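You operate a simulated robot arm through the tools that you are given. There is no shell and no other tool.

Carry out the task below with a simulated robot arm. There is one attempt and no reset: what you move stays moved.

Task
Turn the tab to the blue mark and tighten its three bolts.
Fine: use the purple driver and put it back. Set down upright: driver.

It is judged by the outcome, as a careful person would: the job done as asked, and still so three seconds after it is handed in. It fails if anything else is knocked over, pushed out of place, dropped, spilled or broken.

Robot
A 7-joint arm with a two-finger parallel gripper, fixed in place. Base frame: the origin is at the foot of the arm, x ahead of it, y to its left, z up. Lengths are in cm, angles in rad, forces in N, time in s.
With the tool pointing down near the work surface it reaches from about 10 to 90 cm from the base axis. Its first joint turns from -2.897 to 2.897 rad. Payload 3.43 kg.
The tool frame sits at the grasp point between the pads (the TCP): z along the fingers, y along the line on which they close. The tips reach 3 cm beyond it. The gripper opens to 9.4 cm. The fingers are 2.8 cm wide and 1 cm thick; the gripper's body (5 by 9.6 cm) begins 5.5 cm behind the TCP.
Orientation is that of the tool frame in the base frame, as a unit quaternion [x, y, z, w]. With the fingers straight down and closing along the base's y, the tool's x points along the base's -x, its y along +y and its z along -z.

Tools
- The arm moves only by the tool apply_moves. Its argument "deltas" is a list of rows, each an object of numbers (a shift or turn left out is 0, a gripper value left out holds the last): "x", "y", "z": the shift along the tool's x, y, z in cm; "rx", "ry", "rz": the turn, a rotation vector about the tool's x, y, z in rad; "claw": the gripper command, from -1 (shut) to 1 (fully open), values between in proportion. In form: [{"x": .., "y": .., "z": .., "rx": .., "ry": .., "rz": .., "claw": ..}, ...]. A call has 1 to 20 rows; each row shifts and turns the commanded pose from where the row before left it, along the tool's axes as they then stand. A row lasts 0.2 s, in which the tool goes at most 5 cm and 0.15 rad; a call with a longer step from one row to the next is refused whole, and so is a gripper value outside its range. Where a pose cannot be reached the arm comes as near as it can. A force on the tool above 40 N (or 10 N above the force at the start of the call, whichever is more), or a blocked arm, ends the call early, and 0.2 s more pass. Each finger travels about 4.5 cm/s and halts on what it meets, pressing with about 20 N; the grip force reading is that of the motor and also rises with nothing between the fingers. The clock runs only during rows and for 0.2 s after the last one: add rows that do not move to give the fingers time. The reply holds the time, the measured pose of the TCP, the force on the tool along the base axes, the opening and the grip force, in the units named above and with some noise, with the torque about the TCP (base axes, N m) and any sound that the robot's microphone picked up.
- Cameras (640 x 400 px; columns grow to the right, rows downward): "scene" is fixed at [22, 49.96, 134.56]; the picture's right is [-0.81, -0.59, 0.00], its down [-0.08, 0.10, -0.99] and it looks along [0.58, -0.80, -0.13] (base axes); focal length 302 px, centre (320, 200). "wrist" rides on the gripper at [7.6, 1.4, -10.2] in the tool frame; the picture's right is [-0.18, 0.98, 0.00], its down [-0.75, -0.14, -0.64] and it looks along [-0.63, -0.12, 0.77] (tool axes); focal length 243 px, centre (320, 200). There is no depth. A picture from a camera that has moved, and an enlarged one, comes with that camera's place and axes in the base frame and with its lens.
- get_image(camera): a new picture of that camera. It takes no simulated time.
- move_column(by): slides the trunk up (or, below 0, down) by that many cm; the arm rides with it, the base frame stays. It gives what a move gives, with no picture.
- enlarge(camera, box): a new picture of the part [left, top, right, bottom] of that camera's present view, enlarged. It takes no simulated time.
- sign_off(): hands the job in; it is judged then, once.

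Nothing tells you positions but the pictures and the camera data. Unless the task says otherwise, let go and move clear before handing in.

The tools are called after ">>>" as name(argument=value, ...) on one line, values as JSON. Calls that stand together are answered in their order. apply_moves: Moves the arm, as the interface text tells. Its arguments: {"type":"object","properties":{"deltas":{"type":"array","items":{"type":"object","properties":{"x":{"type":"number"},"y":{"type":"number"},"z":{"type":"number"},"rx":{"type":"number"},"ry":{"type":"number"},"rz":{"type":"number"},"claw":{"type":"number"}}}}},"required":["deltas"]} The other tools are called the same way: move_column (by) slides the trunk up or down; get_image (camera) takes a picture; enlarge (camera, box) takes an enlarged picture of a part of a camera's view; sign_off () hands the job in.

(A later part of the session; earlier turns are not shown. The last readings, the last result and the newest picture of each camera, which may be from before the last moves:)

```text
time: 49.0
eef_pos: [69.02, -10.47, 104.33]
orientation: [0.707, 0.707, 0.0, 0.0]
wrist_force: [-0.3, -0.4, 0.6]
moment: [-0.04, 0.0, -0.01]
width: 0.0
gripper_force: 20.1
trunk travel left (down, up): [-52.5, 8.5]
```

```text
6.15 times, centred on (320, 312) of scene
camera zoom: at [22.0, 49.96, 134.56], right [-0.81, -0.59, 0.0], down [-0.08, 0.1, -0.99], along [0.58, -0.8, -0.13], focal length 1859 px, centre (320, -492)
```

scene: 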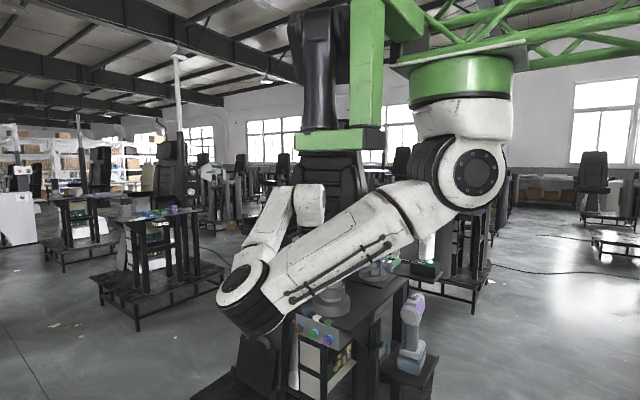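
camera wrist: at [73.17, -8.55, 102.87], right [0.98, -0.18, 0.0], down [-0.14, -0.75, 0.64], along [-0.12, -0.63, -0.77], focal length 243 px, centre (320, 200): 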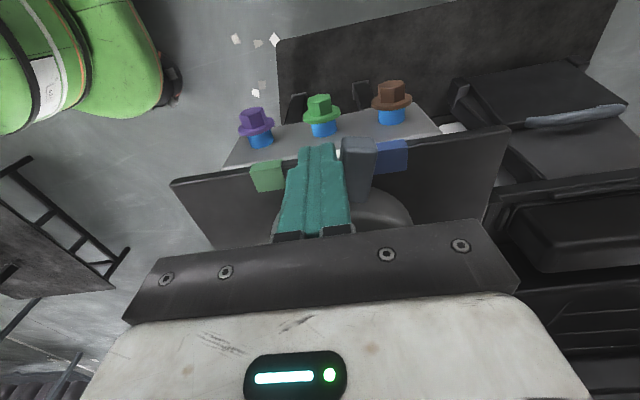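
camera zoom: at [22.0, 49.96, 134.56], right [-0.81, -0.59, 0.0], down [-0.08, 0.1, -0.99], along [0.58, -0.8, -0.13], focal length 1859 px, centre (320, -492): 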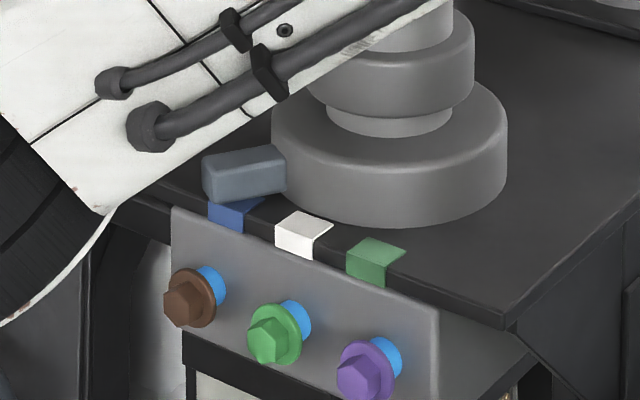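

The tab now points around 30–31°, near the blue mark. I'll rise and look more directly from above to judge the alignment.

>>> apply_moves(deltas=[{"z": -4}, {"z": -4}, {"z": -3}, {"y": 3.5}, {"y": 3.5}, {"x": -3}, {"x": -3}, {}])

>>> enlarge(camera="wrist", box=[240, 20, 400, 140])

```text
time: 50.8
eef_pos: [76.05, -16.15, 115.73]
orientation: [0.706, 0.708, 0.001, -0.001]
wrist_force: [-0.4, -0.1, 0.7]
moment: [0.03, 0.0, -0.01]
width: 0.02
gripper_force: 19.6
trunk travel left (down, up): [-52.5, 8.5]
```

```text
3.33 times, centred on (320, 80) of wrist
camera zoom: at [77.51, -8.72, 125.96], right [0.98, -0.18, 0.0], down [-0.14, -0.75, 0.64], along [-0.12, -0.63, -0.77], focal length 809 px, centre (320, 600)
```

zoom: 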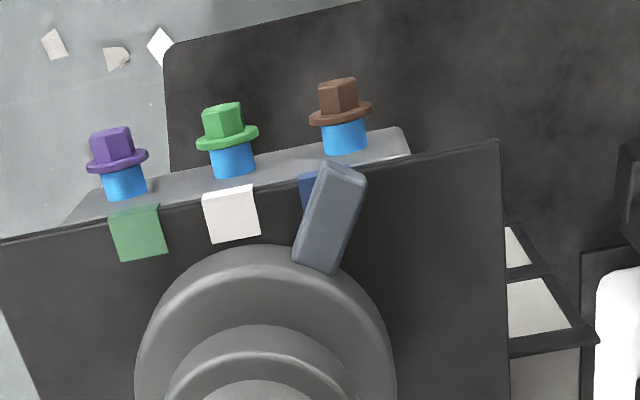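

The tab's centreline passes through x≈76.4 at the mark, where the blue mark centre is x≈76.25 — aligned. Now to the driver: move clear of the dial and look at it and its switch from closer.

>>> apply_moves(deltas=[{"x": 3}, {"y": -4.5}, {"y": -4.5}, {"y": -4.5}, {"y": -4.5}, {"y": -4.5}, {"y": -3.5}, {"x": -4, "claw": 1}, {"x": -4}, {"x": -4}, {"x": -4}, {"x": -4}, {"x": -4}, {"z": 3}, {"z": 3}, {"z": 3}, {}])

>>> get_image(camera="wrist")

>>> get_image(camera="scene")

```text
time: 54.4
eef_pos: [50.09, -37.33, 106.43]
orientation: [0.707, 0.707, 0.0, 0.0]
wrist_force: [0.0, 0.2, 0.8]
moment: [-0.01, -0.01, 0.03]
width: 9.39
gripper_force: 0.1
trunk travel left (down, up): [-52.5, 8.5]
```

```text
taken
camera wrist: at [51.61, -29.91, 116.71], right [0.98, -0.18, 0.0], down [-0.14, -0.75, 0.64], along [-0.12, -0.63, -0.77], focal length 243 px, centre (320, 200)
```

wrist: 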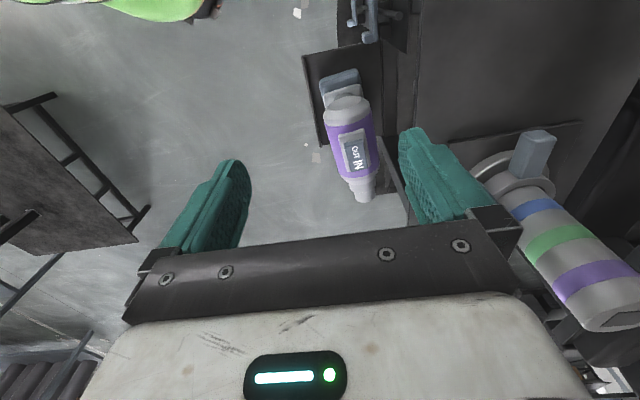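

```text
taken
```

scene: 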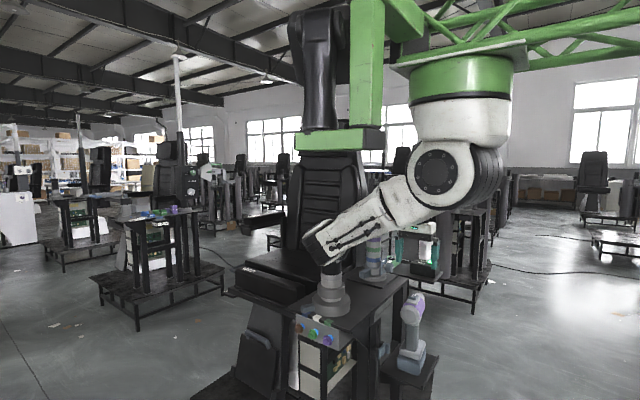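

>>> enlarge(camera="wrist", box=[300, 60, 400, 210])

>>> enlarge(camera="wrist", box=[325, 115, 385, 185])

>>> enlarge(camera="scene", box=[380, 280, 450, 390])

```text
2.67 times, centred on (350, 135) of wrist
camera zoom: at [51.61, -29.91, 116.71], right [0.98, -0.18, 0.0], down [-0.14, -0.75, 0.64], along [-0.12, -0.63, -0.77], focal length 647 px, centre (240, 373)
```

zoom: 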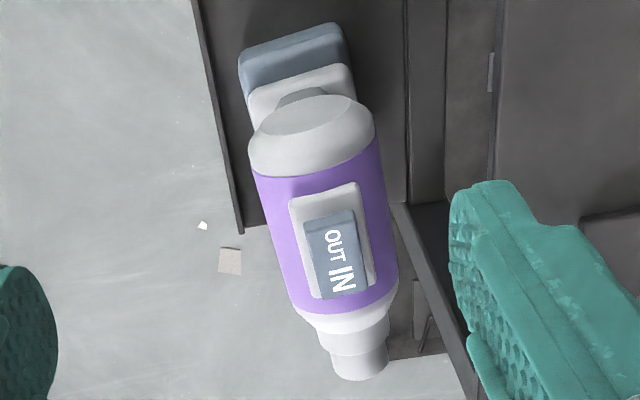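

```text
5.71 times, centred on (355, 150) of wrist
camera zoom: at [51.61, -29.91, 116.71], right [0.98, -0.18, 0.0], down [-0.14, -0.75, 0.64], along [-0.12, -0.63, -0.77], focal length 1386 px, centre (120, 486)
```

zoom: 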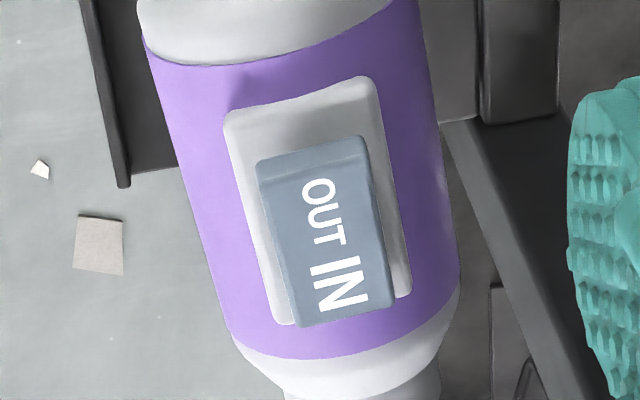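

```text
3.64 times, centred on (415, 335) of scene
camera zoom: at [22.0, 49.96, 134.56], right [-0.81, -0.59, 0.0], down [-0.08, 0.1, -0.99], along [0.58, -0.8, -0.13], focal length 1098 px, centre (-26, -291)
```

zoom: 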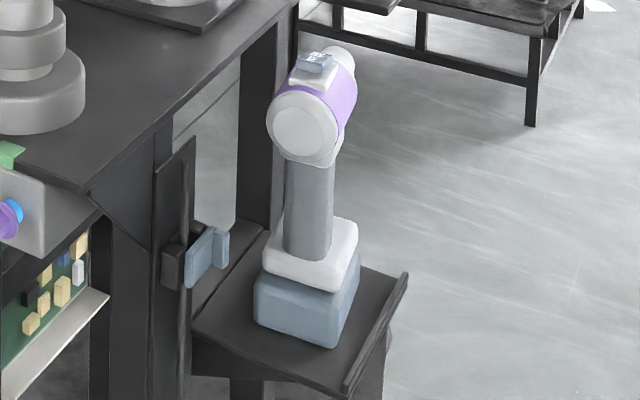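

The switch block needs a closer look to see whether it rocks toward IN or OUT.

>>> enlarge(camera="scene", box=[398, 286, 430, 306])

>>> enlarge(camera="wrist", box=[335, 125, 375, 175])

```text
16.00 times, centred on (414, 296) of scene
camera zoom: at [22.0, 49.96, 134.56], right [-0.81, -0.59, 0.0], down [-0.08, 0.1, -0.99], along [0.58, -0.8, -0.13], focal length 4833 px, centre (-1184, -1336)
```

zoom: 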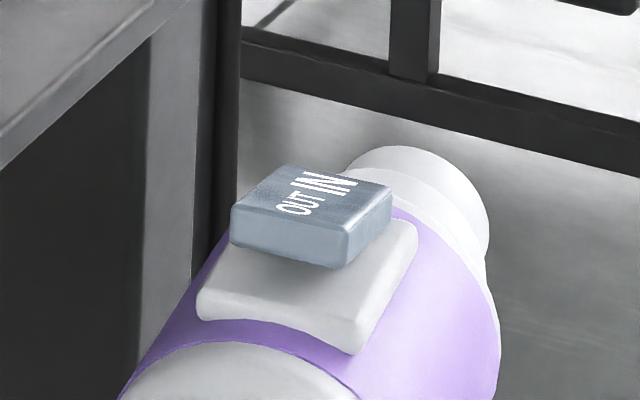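

```text
8.00 times, centred on (355, 150) of wrist
camera zoom: at [51.61, -29.91, 116.71], right [0.98, -0.18, 0.0], down [-0.14, -0.75, 0.64], along [-0.12, -0.63, -0.77], focal length 1941 px, centre (40, 600)
```

zoom: 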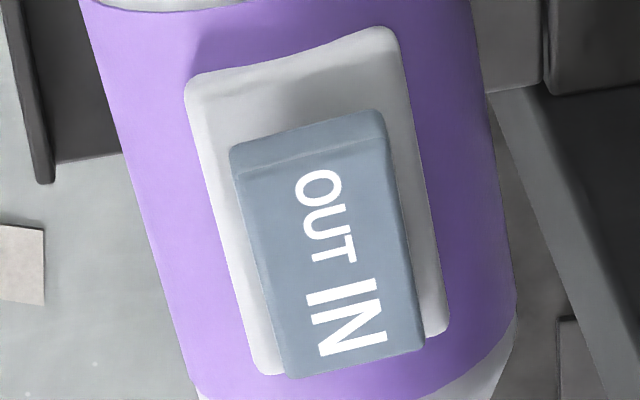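

The switch block sits toward IN (slid/tilted to the nose side), which is the direction I need. I take the driver's body axis at x≈53.4 (at y=-47), z≈85, yawed about 6°, diameter ≈5.9. I'll line up above it.

>>> apply_moves(deltas=[{"y": 1.65, "x": -4.5, "claw": 0.65}, {"y": 1.65, "x": -4.7}, {"rz": -0.105}, {"z": 4}, {"z": 4}, {}])

>>> get_image(camera="wrist")

>>> get_image(camera="scene")

```text
time: 55.8
eef_pos: [53.41, -46.56, 98.41]
orientation: [0.668, 0.744, 0.0, 0.0]
wrist_force: [-0.2, 0.4, 0.1]
moment: [-0.01, 0.02, 0.01]
width: 7.75
gripper_force: 0.1
trunk travel left (down, up): [-52.5, 8.5]
```

```text
taken
camera wrist: at [54.08, -38.98, 108.72], right [1.0, -0.08, 0.0], down [-0.06, -0.76, 0.64], along [-0.05, -0.64, -0.77], focal length 243 px, centre (320, 200)
```

wrist: 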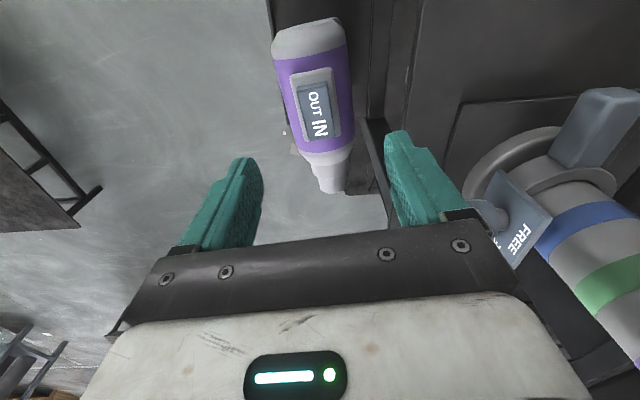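

```text
taken
```

scene: 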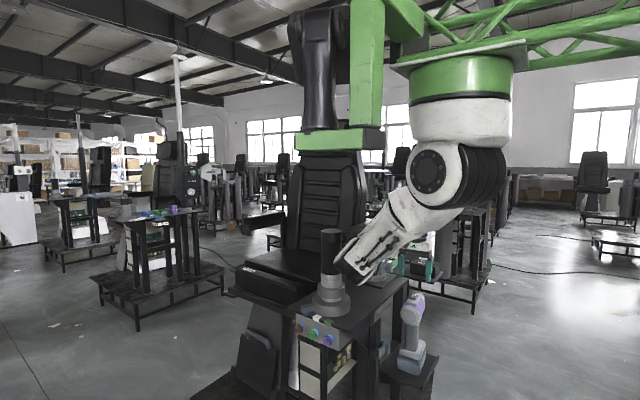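

Alignment over the driver is good (axis at x≈53.4 here, yaw ≈6.5°). Descend and straddle the body.

>>> apply_moves(deltas=[{"z": 3}, {"z": 3}, {"z": 2}, {}])

>>> get_image(camera="wrist")

>>> enlarge(camera="scene", box=[370, 240, 450, 340])

```text
time: 56.8
eef_pos: [53.38, -46.58, 90.72]
orientation: [0.669, 0.743, -0.001, 0.001]
wrist_force: [-0.3, 0.5, 0.1]
moment: [-0.03, -0.02, -0.01]
width: 7.76
gripper_force: 0.0
trunk travel left (down, up): [-52.5, 8.5]
```

```text
taken
camera wrist: at [54.06, -38.94, 100.95], right [1.0, -0.08, 0.0], down [-0.06, -0.76, 0.64], along [-0.05, -0.64, -0.77], focal length 243 px, centre (320, 200)
```

wrist: 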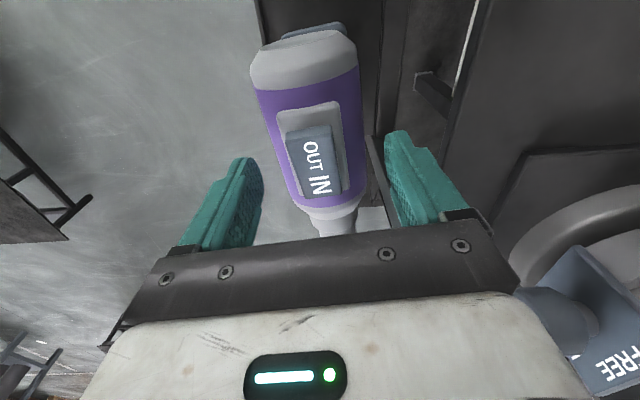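

```text
4.00 times, centred on (410, 290) of scene
camera zoom: at [22.0, 49.96, 134.56], right [-0.81, -0.59, 0.0], down [-0.08, 0.1, -0.99], along [0.58, -0.8, -0.13], focal length 1208 px, centre (-40, -160)
```

zoom: 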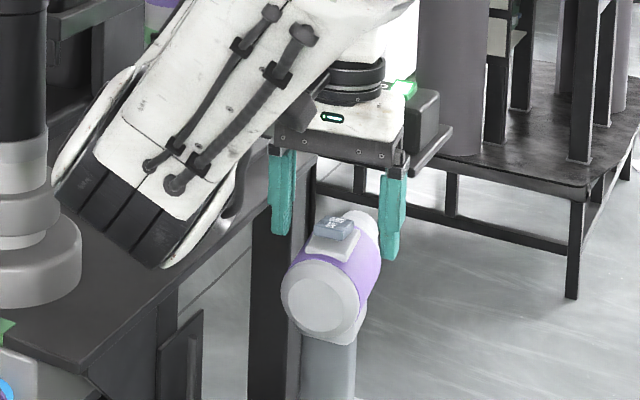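

>>> apply_moves(deltas=[{"z": 1.5}, {"z": 1.5}, {"z": 1.3}, {}])

>>> enlarge(camera="scene", box=[370, 240, 450, 340])

>>> get_image(camera="wrist")

```text
time: 57.8
eef_pos: [53.43, -46.46, 86.41]
orientation: [0.669, 0.744, 0.0, -0.001]
wrist_force: [-0.2, -0.1, 0.1]
moment: [0.02, -0.02, 0.03]
width: 7.75
gripper_force: 0.1
trunk travel left (down, up): [-52.5, 8.5]
```

```text
4.00 times, centred on (410, 290) of scene
camera zoom: at [22.0, 49.96, 134.56], right [-0.81, -0.59, 0.0], down [-0.08, 0.1, -0.99], along [0.58, -0.8, -0.13], focal length 1208 px, centre (-40, -160)
```

zoom: 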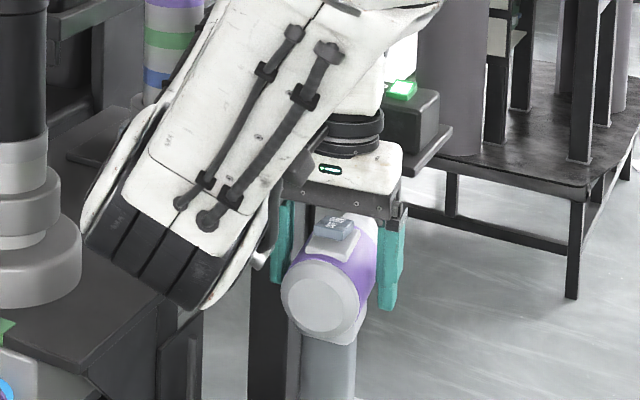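

```text
taken
camera wrist: at [54.04, -38.92, 96.56], right [1.0, -0.08, 0.0], down [-0.06, -0.76, 0.64], along [-0.05, -0.64, -0.77], focal length 243 px, centre (320, 200)
```

wrist: 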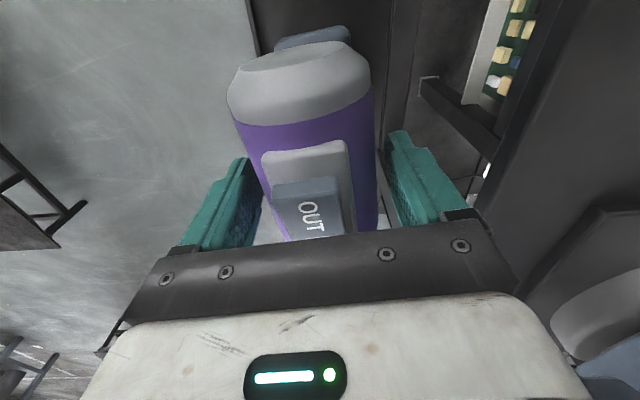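

The fingers straddle the body with clearance to the switch. Close.

>>> apply_moves(deltas=[{"claw": 0.4}, {"claw": 0.3}, {"claw": 0.2}, {"claw": 0}, {"claw": -1}, {}, {}, {}])

>>> enlarge(camera="scene", box=[370, 260, 450, 390])

>>> get_image(camera="wrist")

```text
time: 59.6
eef_pos: [53.26, -46.46, 86.33]
orientation: [0.668, 0.744, 0.0, 0.0]
wrist_force: [-2.9, 0.1, -0.4]
moment: [0.05, 0.22, -0.01]
width: 6.29
gripper_force: 20.0
trunk travel left (down, up): [-52.5, 8.5]
```

```text
3.08 times, centred on (410, 325) of scene
camera zoom: at [22.0, 49.96, 134.56], right [-0.81, -0.59, 0.0], down [-0.08, 0.1, -0.99], along [0.58, -0.8, -0.13], focal length 929 px, centre (43, -185)
```

zoom: 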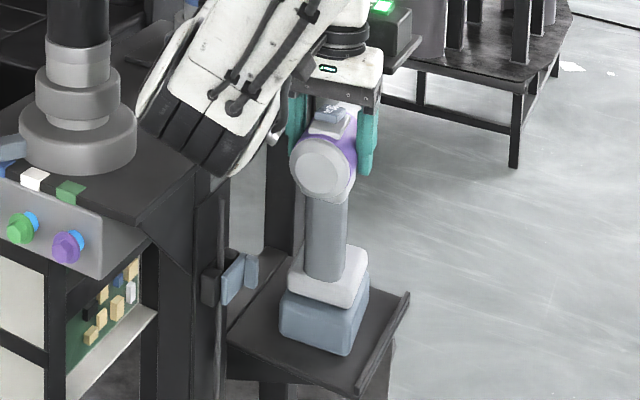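

```text
taken
camera wrist: at [54.03, -38.93, 96.58], right [1.0, -0.08, 0.0], down [-0.06, -0.76, 0.64], along [-0.05, -0.64, -0.77], focal length 243 px, centre (320, 200)
```

wrist: 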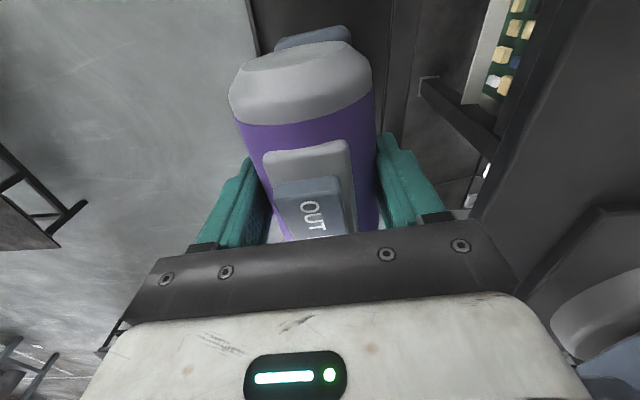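

Gripped at width 6.29 (place-back pose: TCP 53.3, -46.5, 86.3). Lift a little and check.

>>> apply_moves(deltas=[{"z": -0.5}, {"z": -1}, {"z": -1.5}, {}])

>>> get_image(camera="scene")

>>> get_image(camera="wrist")

```text
time: 60.6
eef_pos: [53.58, -46.47, 89.36]
orientation: [0.669, 0.744, -0.001, 0.0]
wrist_force: [0.0, -0.3, -8.3]
moment: [0.07, -0.01, -0.03]
width: 6.32
gripper_force: 19.6
trunk travel left (down, up): [-52.5, 8.5]
```

```text
taken
```

scene: 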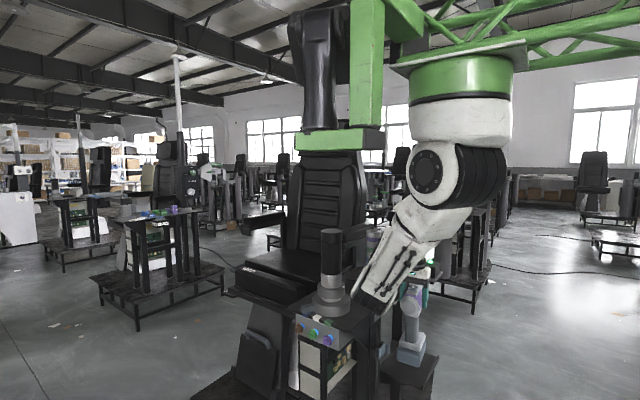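

```text
taken
camera wrist: at [54.15, -38.89, 99.58], right [1.0, -0.08, 0.0], down [-0.06, -0.76, 0.64], along [-0.05, -0.64, -0.77], focal length 243 px, centre (320, 200)
```

wrist: 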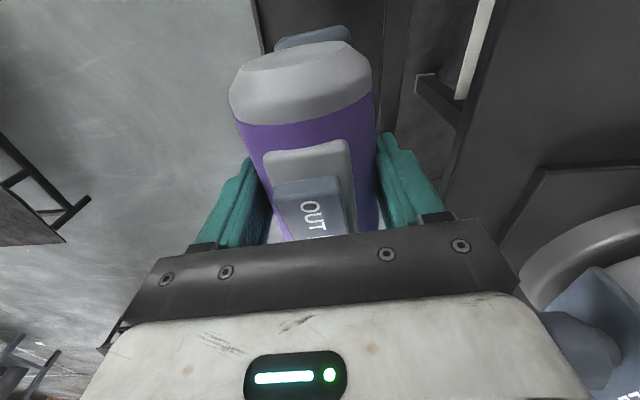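

The driver is held firmly (≈0.85 kg, no slip). Lift clear and carry it along the free side to the front of the plate.

>>> apply_moves(deltas=[{"z": -2}, {"z": -2}, {"z": -2.5}, {"z": -2.5}, {"z": -2.5}, {"z": -2.5}, {"z": -2.5}, {"z": -2.5}, {}])

>>> apply_moves(deltas=[{"rz": 0.0525}, {"rz": 0.0625}, {"x": 2}, {"x": 3}, {"x": 3}, {"x": 3}, {"x": 3}, {"x": 3}, {"x": 3}, {"x": 3}, {"x": 3}, {"x": 3}, {"x": 2}, {"x": 1}, {}])

>>> get_image(camera="scene")

>>> get_image(camera="wrist")

```text
time: 62.6
eef_pos: [53.43, -46.51, 108.54]
orientation: [0.668, 0.744, -0.001, 0.0]
wrist_force: [-0.1, -0.7, -8.9]
moment: [0.04, 0.02, 0.0]
width: 6.14
gripper_force: 20.1
trunk travel left (down, up): [-52.5, 8.5]
```

```text
time: 65.8
eef_pos: [53.78, -14.31, 108.34]
orientation: [0.711, 0.704, 0.0, 0.0]
wrist_force: [-0.9, -1.0, -9.0]
moment: [0.05, -0.01, 0.04]
width: 6.13
gripper_force: 20.0
trunk travel left (down, up): [-52.5, 8.5]
```

```text
taken
```

scene: 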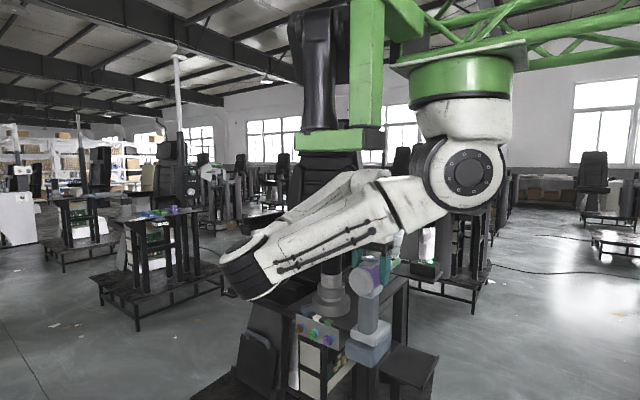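

```text
taken
camera wrist: at [55.21, -6.89, 118.64], right [0.98, -0.19, 0.0], down [-0.15, -0.75, 0.64], along [-0.12, -0.63, -0.77], focal length 243 px, centre (320, 200)
```

wrist: 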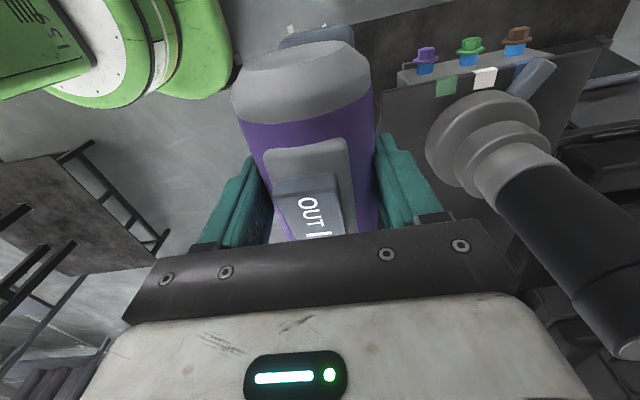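

>>> apply_moves(deltas=[{"rz": -0.01, "x": 1.5}, {"x": 3}, {"x": 3}, {"x": 3}, {"x": 3}, {"x": 3}, {"x": 1.5}, {}])

>>> get_image(camera="scene")

```text
time: 67.3
eef_pos: [44.66, -12.31, 105.55]
orientation: [0.684, 0.662, -0.299, 0.066]
wrist_force: [-23.7, -14.4, -31.2]
moment: [0.19, -0.22, 0.05]
width: 4.98
gripper_force: 12.2
out of reach, approached as far as the arm can: row 5
trunk travel left (down, up): [-52.5, 8.5]
stopped in row 7: the arm was blocked; the commanded pose is now the measured one
```

```text
taken
```

scene: 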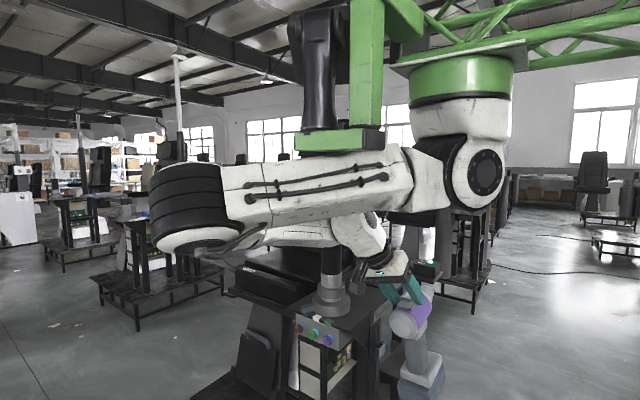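

The arm swung into another posture and was blocked; the tool is tilted. I must look before moving anything.

>>> get_image(camera="wrist")

>>> enlarge(camera="scene", box=[290, 200, 470, 400])

>>> enlarge(camera="scene", box=[340, 230, 450, 330])

```text
taken
camera wrist: at [48.92, -1.09, 109.69], right [0.94, -0.27, -0.21], down [0.11, -0.32, 0.94], along [-0.33, -0.91, -0.27], focal length 243 px, centre (320, 200)
```

wrist: 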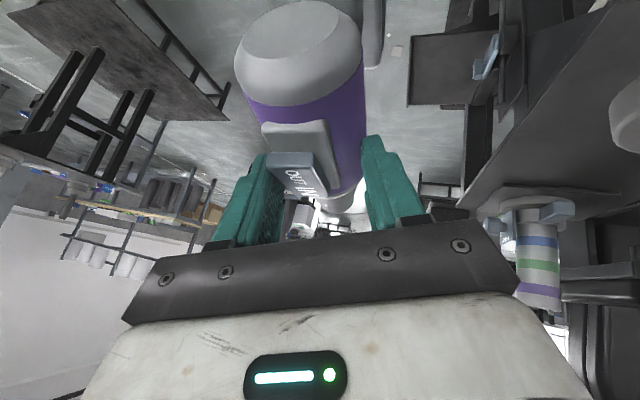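

```text
2.00 times, centred on (380, 300) of scene
camera zoom: at [22.0, 49.96, 134.56], right [-0.81, -0.59, 0.0], down [-0.08, 0.1, -0.99], along [0.58, -0.8, -0.13], focal length 604 px, centre (200, 0)
```

zoom: 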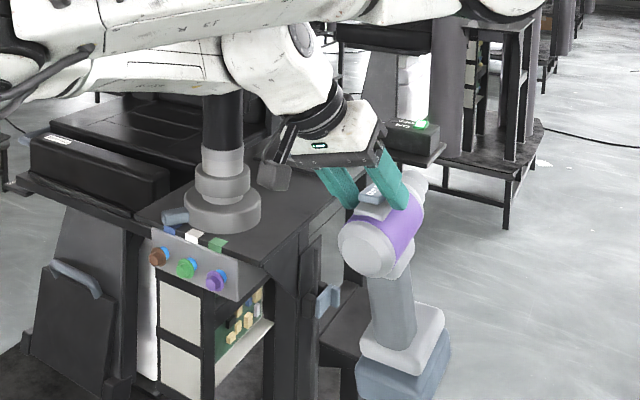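

```text
4.00 times, centred on (395, 280) of scene
camera zoom: at [22.0, 49.96, 134.56], right [-0.81, -0.59, 0.0], down [-0.08, 0.1, -0.99], along [0.58, -0.8, -0.13], focal length 1208 px, centre (20, -120)
```

zoom: 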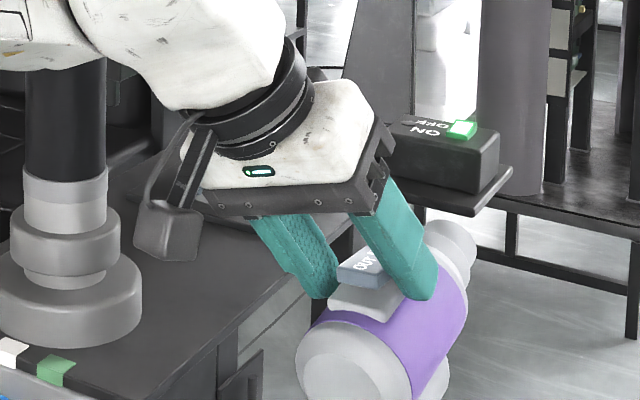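

The driver is held only by its upper curve (width 4.98). I'll hold still for one beat with the grip shut to see whether it is stable.

>>> apply_moves(deltas=[{"claw": -1}])

>>> get_image(camera="wrist")

>>> get_image(camera="scene")

```text
time: 67.7
eef_pos: [44.64, -12.41, 105.57]
orientation: [0.685, 0.661, -0.298, 0.066]
wrist_force: [-0.1, 0.1, -8.5]
moment: [0.09, -0.33, 0.02]
width: 3.42
gripper_force: 20.3
trunk travel left (down, up): [-52.5, 8.5]
```

```text
taken
camera wrist: at [48.92, -1.1, 109.7], right [0.94, -0.28, -0.21], down [0.11, -0.32, 0.94], along [-0.33, -0.91, -0.27], focal length 243 px, centre (320, 200)
```

wrist: 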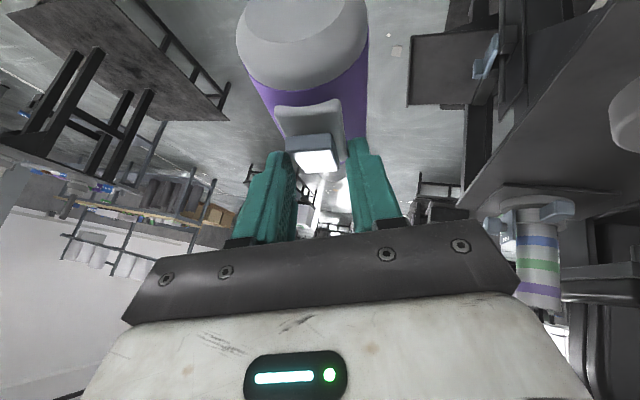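

```text
taken
```

scene: 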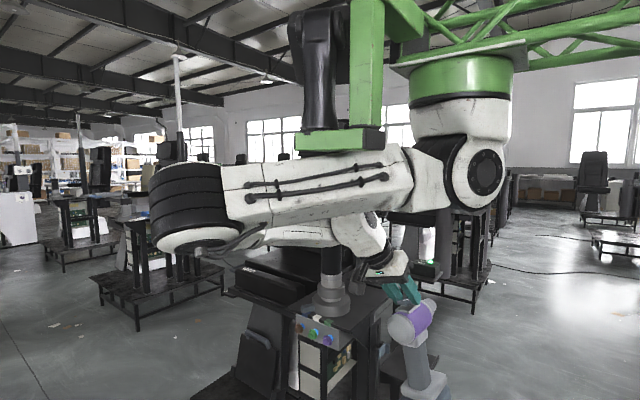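

It caught: the fingers now hold the switch plate on top of the driver (width 3.42, full weight carried). Look closely.

>>> enlarge(camera="wrist", box=[220, 0, 420, 240])

>>> enlarge(camera="scene", box=[360, 240, 450, 340])

>>> enlarge(camera="scene", box=[290, 200, 470, 400])

```text
1.67 times, centred on (320, 120) of wrist
camera zoom: at [48.92, -1.1, 109.7], right [0.94, -0.28, -0.21], down [0.11, -0.32, 0.94], along [-0.33, -0.91, -0.27], focal length 404 px, centre (320, 333)
```

zoom: 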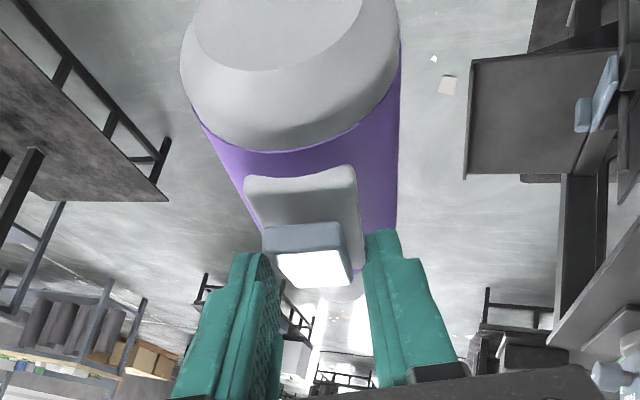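

```text
4.00 times, centred on (405, 290) of scene
camera zoom: at [22.0, 49.96, 134.56], right [-0.81, -0.59, 0.0], down [-0.08, 0.1, -0.99], along [0.58, -0.8, -0.13], focal length 1208 px, centre (-20, -160)
```

zoom: 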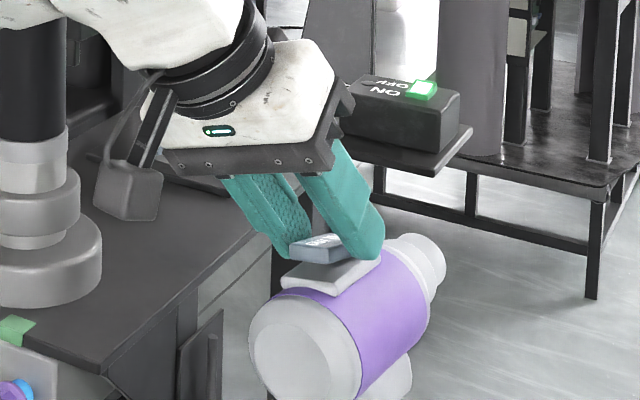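

```text
2.00 times, centred on (380, 300) of scene
camera zoom: at [22.0, 49.96, 134.56], right [-0.81, -0.59, 0.0], down [-0.08, 0.1, -0.99], along [0.58, -0.8, -0.13], focal length 604 px, centre (200, 0)
```

zoom: 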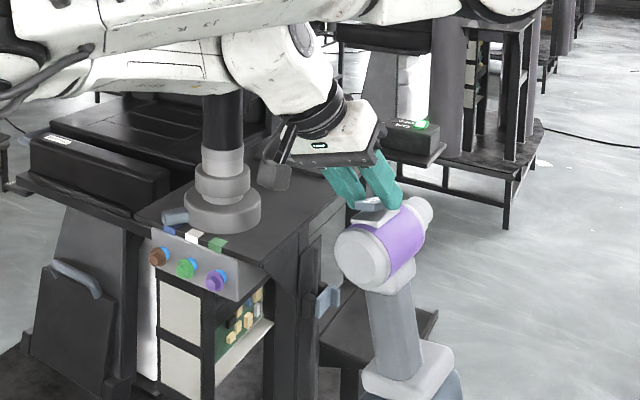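

The driver now hangs stably, pinched by its switch block, with its weight centred under the pinch. I'll very slowly level the roll of the tool, in tiny steps, then return it to its tray to regrip properly.

>>> apply_moves(deltas=[{"rx": -0.03}, {"rx": -0.03}])

>>> get_image(camera="scene")

```text
time: 68.3
eef_pos: [43.93, -14.15, 105.07]
orientation: [0.7, 0.643, -0.301, 0.078]
wrist_force: [1.3, 1.1, -8.8]
moment: [0.02, -0.28, -0.08]
width: 2.46
gripper_force: 20.5
out of reach, approached as far as the arm can: row 1, 2
trunk travel left (down, up): [-52.5, 8.5]
```

```text
taken
```

scene: 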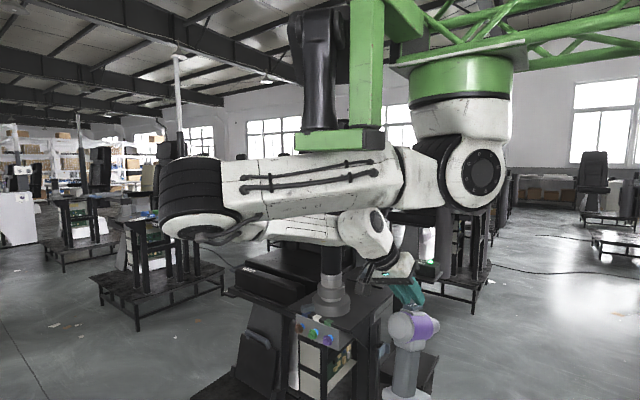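

The pinch is now on the block itself (2.46). Tiny translations outward, away from the arm's cramped inner zone.

>>> apply_moves(deltas=[{"x": -0.43, "y": 0.55, "z": 0.09}])

>>> enlarge(camera="scene", box=[290, 200, 470, 400])

>>> get_image(camera="wrist")

```text
time: 68.7
eef_pos: [44.85, -14.21, 105.03]
orientation: [0.701, 0.644, -0.296, 0.077]
wrist_force: [0.3, -2.7, -9.1]
moment: [-0.55, -0.05, 0.06]
width: 2.46
gripper_force: 20.7
trunk travel left (down, up): [-52.5, 8.5]
```

```text
2.00 times, centred on (380, 300) of scene
camera zoom: at [22.0, 49.96, 134.56], right [-0.81, -0.59, 0.0], down [-0.08, 0.1, -0.99], along [0.58, -0.8, -0.13], focal length 604 px, centre (200, 0)
```

zoom: 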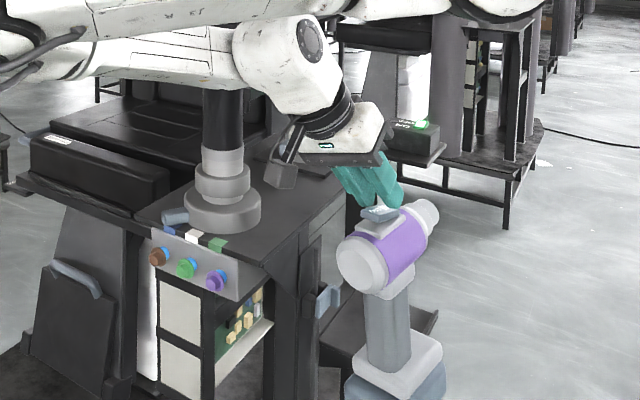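

```text
taken
camera wrist: at [49.22, -3.08, 109.06], right [0.93, -0.31, -0.17], down [0.07, -0.31, 0.95], along [-0.35, -0.9, -0.27], focal length 243 px, centre (320, 200)
```

wrist: 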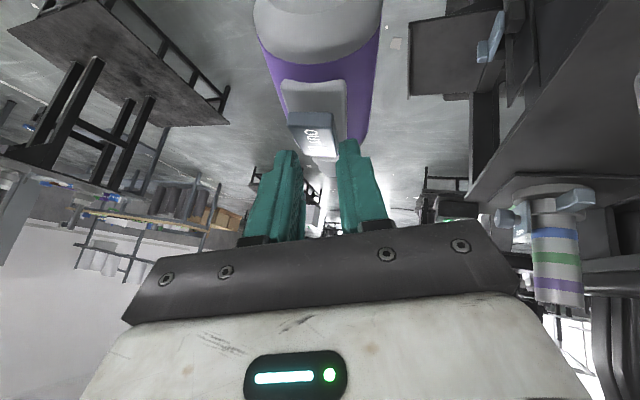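

Width steady at 2.46; the driver swings a little about the pinch. Let it settle.

>>> apply_moves(deltas=[{}])

>>> enlarge(camera="scene", box=[360, 240, 450, 400])

```text
time: 69.1
eef_pos: [44.8, -14.06, 105.03]
orientation: [0.693, 0.652, -0.296, 0.081]
wrist_force: [0.9, 1.2, -8.3]
moment: [0.05, -0.16, -0.03]
width: 2.38
gripper_force: 20.1
trunk travel left (down, up): [-52.5, 8.5]
```

```text
2.50 times, centred on (405, 320) of scene
camera zoom: at [22.0, 49.96, 134.56], right [-0.81, -0.59, 0.0], down [-0.08, 0.1, -0.99], along [0.58, -0.8, -0.13], focal length 755 px, centre (108, -100)
```

zoom: 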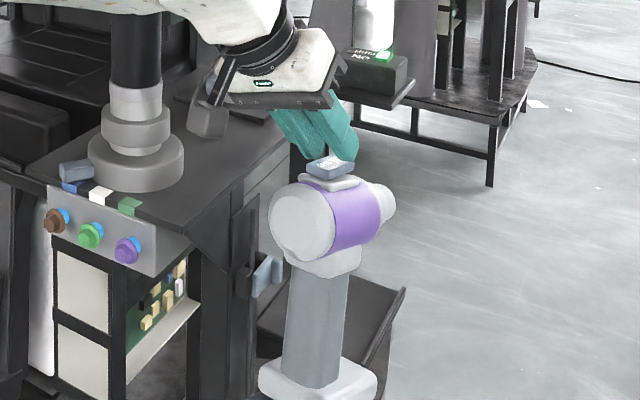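

It hangs quietly. I'll carry it slowly back toward its tray, with gentle acceleration and unchanged tilt.

>>> apply_moves(deltas=[{"x": -0.33, "y": 0.16, "z": 0.155}, {"x": -0.66, "y": 0.32, "z": 0.31}, {"x": -0.99, "y": 0.49, "z": 0.466}, {"x": -0.99, "y": 0.49, "z": 0.466}, {"x": -0.66, "y": 0.32, "z": 0.31}, {"x": -0.33, "y": 0.16, "z": 0.155}])

>>> enlarge(camera="scene", box=[360, 240, 450, 400])

```text
time: 70.5
eef_pos: [47.61, -17.4, 105.06]
orientation: [0.682, 0.67, -0.279, 0.088]
wrist_force: [-0.1, 0.0, 0.5]
moment: [0.01, 0.0, 0.01]
width: 0.0
gripper_force: 19.8
trunk travel left (down, up): [-52.5, 8.5]
```

```text
2.50 times, centred on (405, 320) of scene
camera zoom: at [22.0, 49.96, 134.56], right [-0.81, -0.59, 0.0], down [-0.08, 0.1, -0.99], along [0.58, -0.8, -0.13], focal length 755 px, centre (108, -100)
```

zoom: 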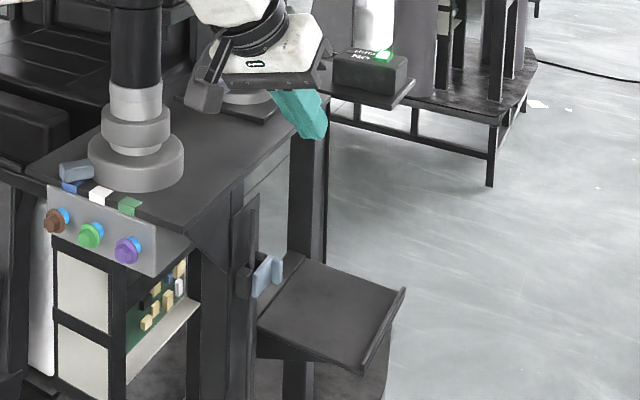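

The driver slipped out and fell. I'll look for where it landed before anything else.

>>> get_image(camera="scene")

>>> get_image(camera="wrist")

>>> enlarge(camera="scene", box=[340, 300, 500, 400])

```text
taken
```

scene: 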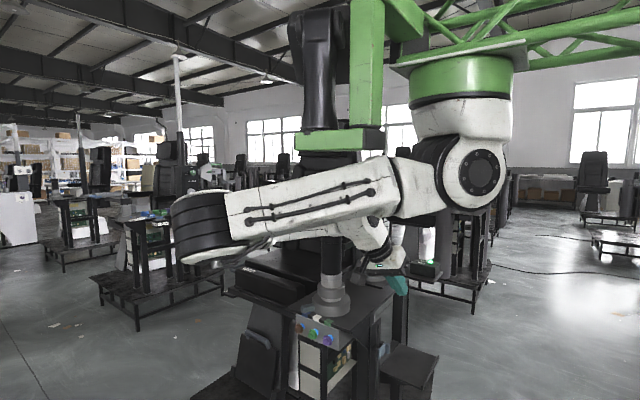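

```text
taken
camera wrist: at [51.34, -6.07, 109.36], right [0.96, -0.25, -0.16], down [0.07, -0.32, 0.94], along [-0.28, -0.91, -0.29], focal length 243 px, centre (320, 200)
```

wrist: 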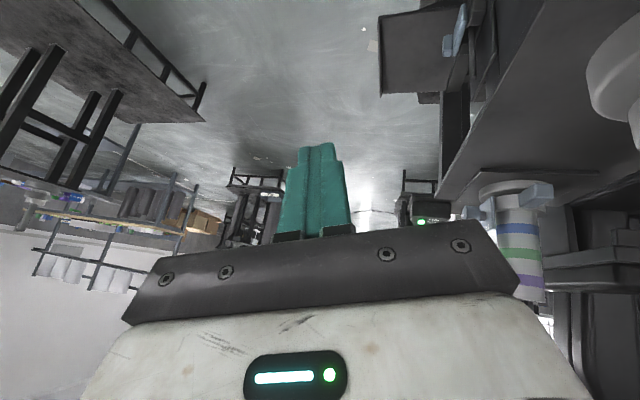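

```text
4.00 times, centred on (420, 350) of scene
camera zoom: at [22.0, 49.96, 134.56], right [-0.81, -0.59, 0.0], down [-0.08, 0.1, -0.99], along [0.58, -0.8, -0.13], focal length 1208 px, centre (-80, -400)
```

zoom: 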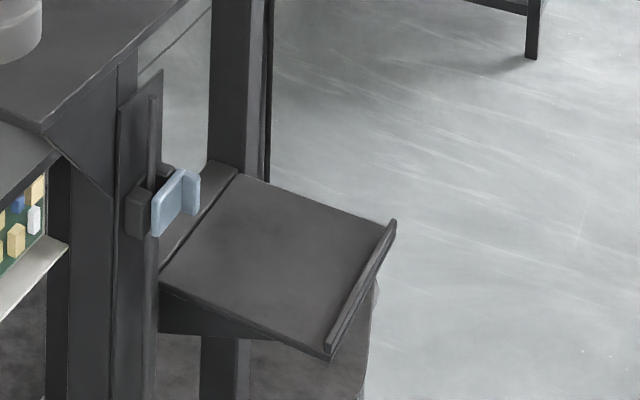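

The driver is on the floor somewhere below. First I'll bring the arm back to a clean posture (outward, tool vertical), watching that no link touches the posts.

>>> apply_moves(deltas=[{"x": -1.6, "y": 0.33, "z": 0.15}, {"x": -3.16, "y": 0.66, "z": 0.29}, {"x": -3.16, "y": 0.66, "z": 0.29}, {"x": -3.16, "y": 0.66, "z": 0.29}, {}])

>>> get_image(camera="scene")

```text
time: 71.7
eef_pos: [50.24, -27.89, 108.89]
orientation: [0.682, 0.671, -0.279, 0.087]
wrist_force: [0.2, -0.2, -1.1]
moment: [-0.03, -0.03, 0.04]
width: 0.0
gripper_force: 20.0
trunk travel left (down, up): [-52.5, 8.5]
```

```text
taken
```

scene: 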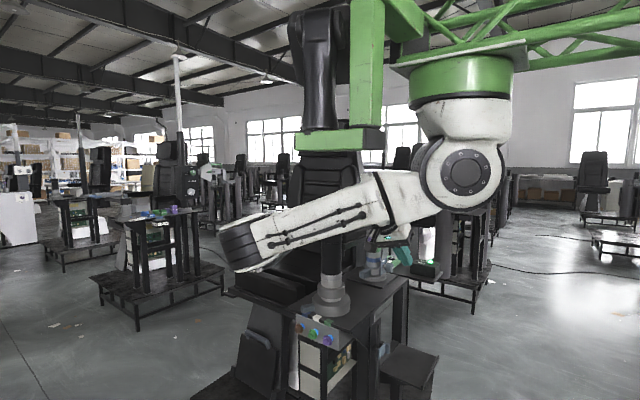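

>>> apply_moves(deltas=[{"x": -2, "y": 0.5, "ry": 0.108, "rx": -0.051}, {"x": -2, "y": 0.3, "ry": 0.108, "rx": -0.051}, {"ry": 0.108, "rx": -0.051}, {"ry": 0.108, "rx": -0.051}, {"ry": 0.11, "rx": -0.051}, {}])

>>> get_image(camera="scene")

>>> get_image(camera="wrist")

```text
time: 73.1
eef_pos: [51.15, -31.35, 110.62]
orientation: [0.716, 0.698, 0.001, -0.01]
wrist_force: [0.2, 0.0, -0.1]
moment: [0.04, -0.03, 0.02]
width: 0.01
gripper_force: 20.1
trunk travel left (down, up): [-52.5, 8.5]
```

```text
taken
```

scene: 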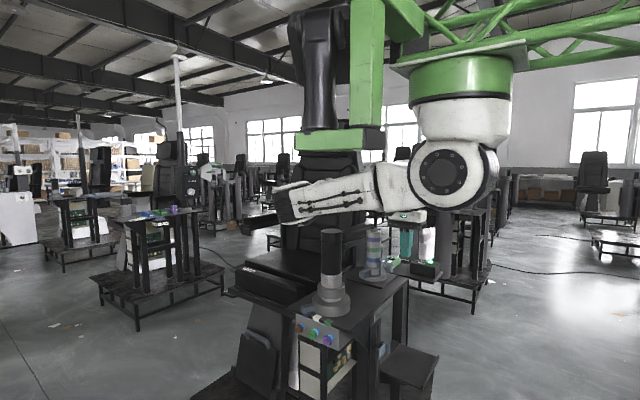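

```text
taken
camera wrist: at [52.97, -24.06, 120.96], right [0.98, -0.21, -0.02], down [-0.15, -0.76, 0.63], along [-0.14, -0.62, -0.77], focal length 243 px, centre (320, 200)
```

wrist: 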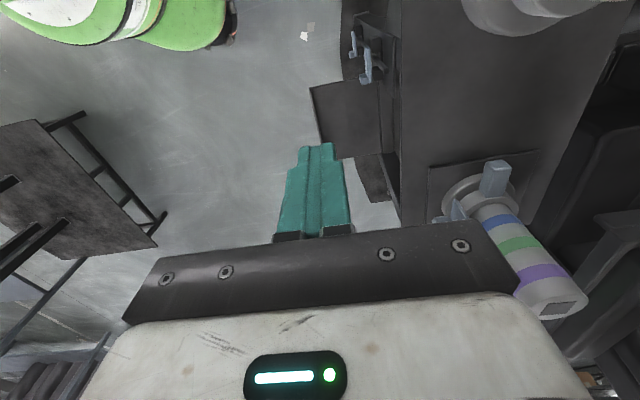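

Posts and table are undisturbed. Tilt the camera back to search the floor.

>>> apply_moves(deltas=[{"ry": 0.12}, {"ry": 0.12}, {"ry": 0.12}, {"ry": 0.12}, {}])

>>> get_image(camera="wrist")

```text
time: 74.3
eef_pos: [51.35, -31.22, 110.59]
orientation: [0.695, 0.676, 0.17, -0.176]
wrist_force: [0.9, -0.5, -0.6]
moment: [0.0, -0.01, 0.02]
width: 0.0
gripper_force: 20.1
trunk travel left (down, up): [-52.5, 8.5]
```

```text
taken
camera wrist: at [52.95, -29.73, 123.22], right [0.98, -0.19, -0.1], down [-0.16, -0.96, 0.21], along [-0.14, -0.19, -0.97], focal length 243 px, centre (320, 200)
```

wrist: 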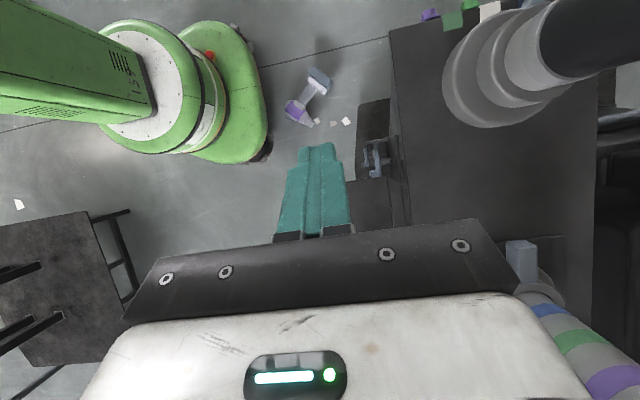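

The driver lies on its side on the floor near (39,-3). The arm hangs above that spot, so with the trunk lowered it may be reachable. Zoom to see how it lies.

>>> enlarge(camera="wrist", box=[260, 50, 360, 140])

>>> enlarge(camera="wrist", box=[400, 0, 600, 130])

>>> enlarge(camera="scene", box=[280, 280, 360, 345])

```text
4.44 times, centred on (310, 95) of wrist
camera zoom: at [52.95, -29.73, 123.22], right [0.98, -0.19, -0.1], down [-0.16, -0.96, 0.21], along [-0.14, -0.19, -0.97], focal length 1078 px, centre (364, 667)
```

zoom: 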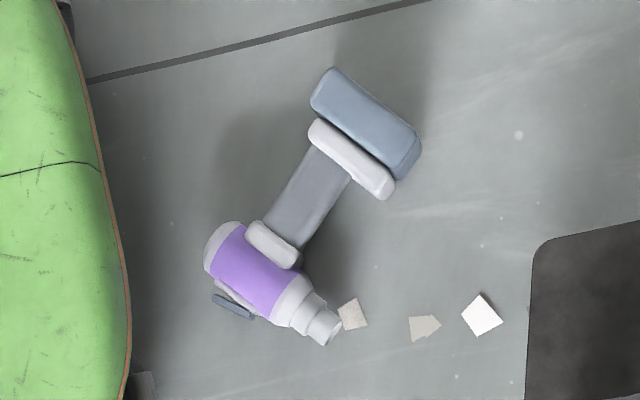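

```text
3.08 times, centred on (500, 65) of wrist
camera zoom: at [52.95, -29.73, 123.22], right [0.98, -0.19, -0.1], down [-0.16, -0.96, 0.21], along [-0.14, -0.19, -0.97], focal length 746 px, centre (-234, 615)
```

zoom: 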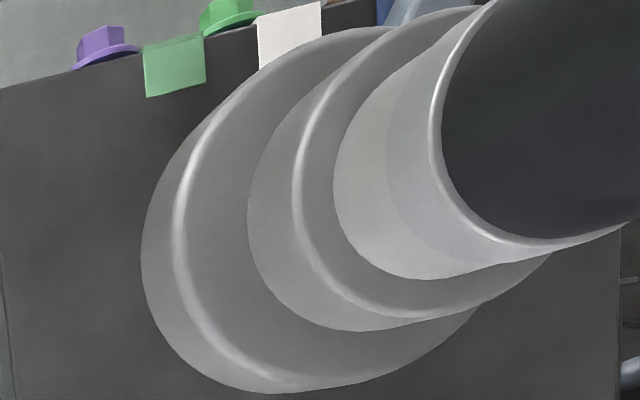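

```text
6.15 times, centred on (320, 312) of scene
camera zoom: at [22.0, 49.96, 134.56], right [-0.81, -0.59, 0.0], down [-0.08, 0.1, -0.99], along [0.58, -0.8, -0.13], focal length 1859 px, centre (320, -492)
```

zoom: 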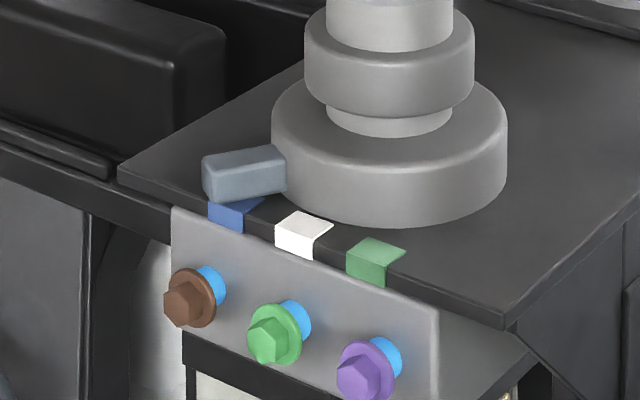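

The driver looks whole, lying on its side. Plan: grip its handle from above, lift, roll it upright and set it back in its tray, then regrip the body. First level the tool and descend in the free space beside the table.

>>> apply_moves(deltas=[{"ry": -0.12}, {"ry": -0.12}, {"ry": -0.12}, {"ry": -0.12}, {"y": -2, "z": 2}, {"y": -2, "z": 2}, {"y": -2, "z": 2}, {"y": -2, "z": 2}, {"z": 3}, {"z": 3}, {"z": 3}, {}])

>>> get_image(camera="scene")

```text
time: 76.9
eef_pos: [43.04, -31.27, 93.35]
orientation: [0.715, 0.699, 0.0, -0.01]
wrist_force: [-0.2, 0.2, 0.1]
moment: [0.0, 0.02, 0.01]
width: 0.0
gripper_force: 20.2
trunk travel left (down, up): [-52.5, 8.5]
```

```text
taken
```

scene: 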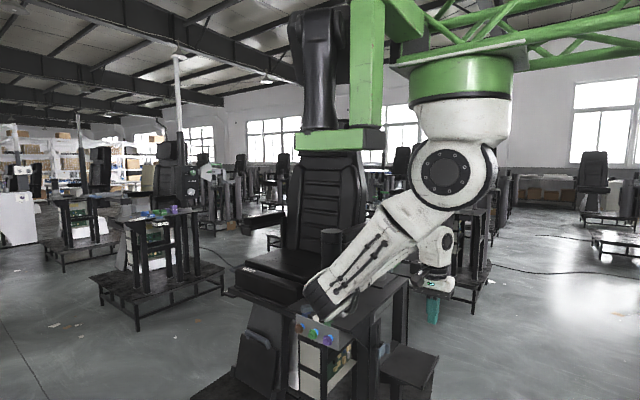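

>>> apply_moves(deltas=[{"z": 4}, {"z": 4}, {"z": 4}, {"z": 4}, {"z": 4}, {"z": 4}, {}])

>>> get_image(camera="scene")

>>> get_image(camera="wrist")

```text
time: 78.5
eef_pos: [42.28, -30.31, 69.18]
orientation: [0.715, 0.699, 0.0, -0.009]
wrist_force: [0.1, -0.5, 0.2]
moment: [0.04, -0.03, -0.01]
width: 0.01
gripper_force: 20.0
trunk travel left (down, up): [-52.5, 8.5]
```

```text
taken
```

scene: 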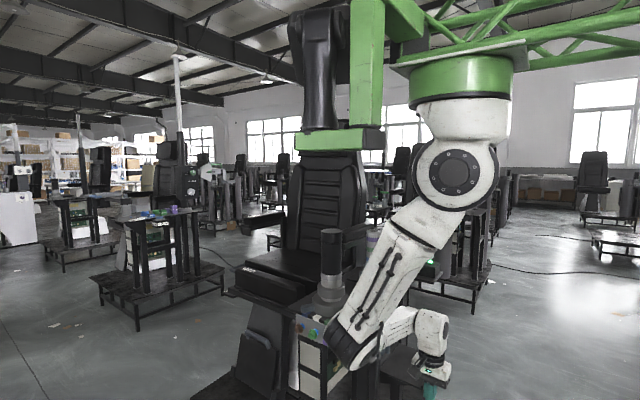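

```text
taken
camera wrist: at [44.22, -23.1, 79.6], right [0.98, -0.21, -0.02], down [-0.15, -0.76, 0.63], along [-0.14, -0.62, -0.77], focal length 243 px, centre (320, 200)
```

wrist: 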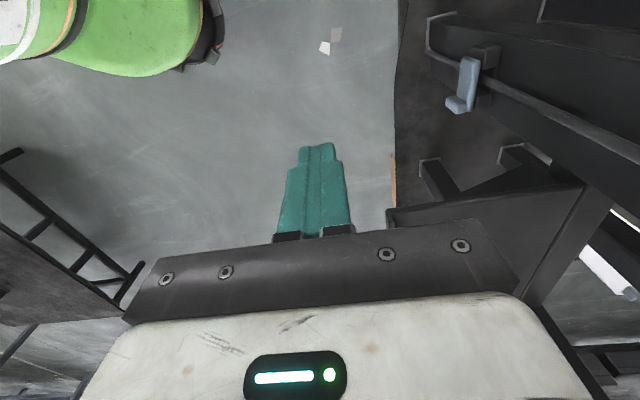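

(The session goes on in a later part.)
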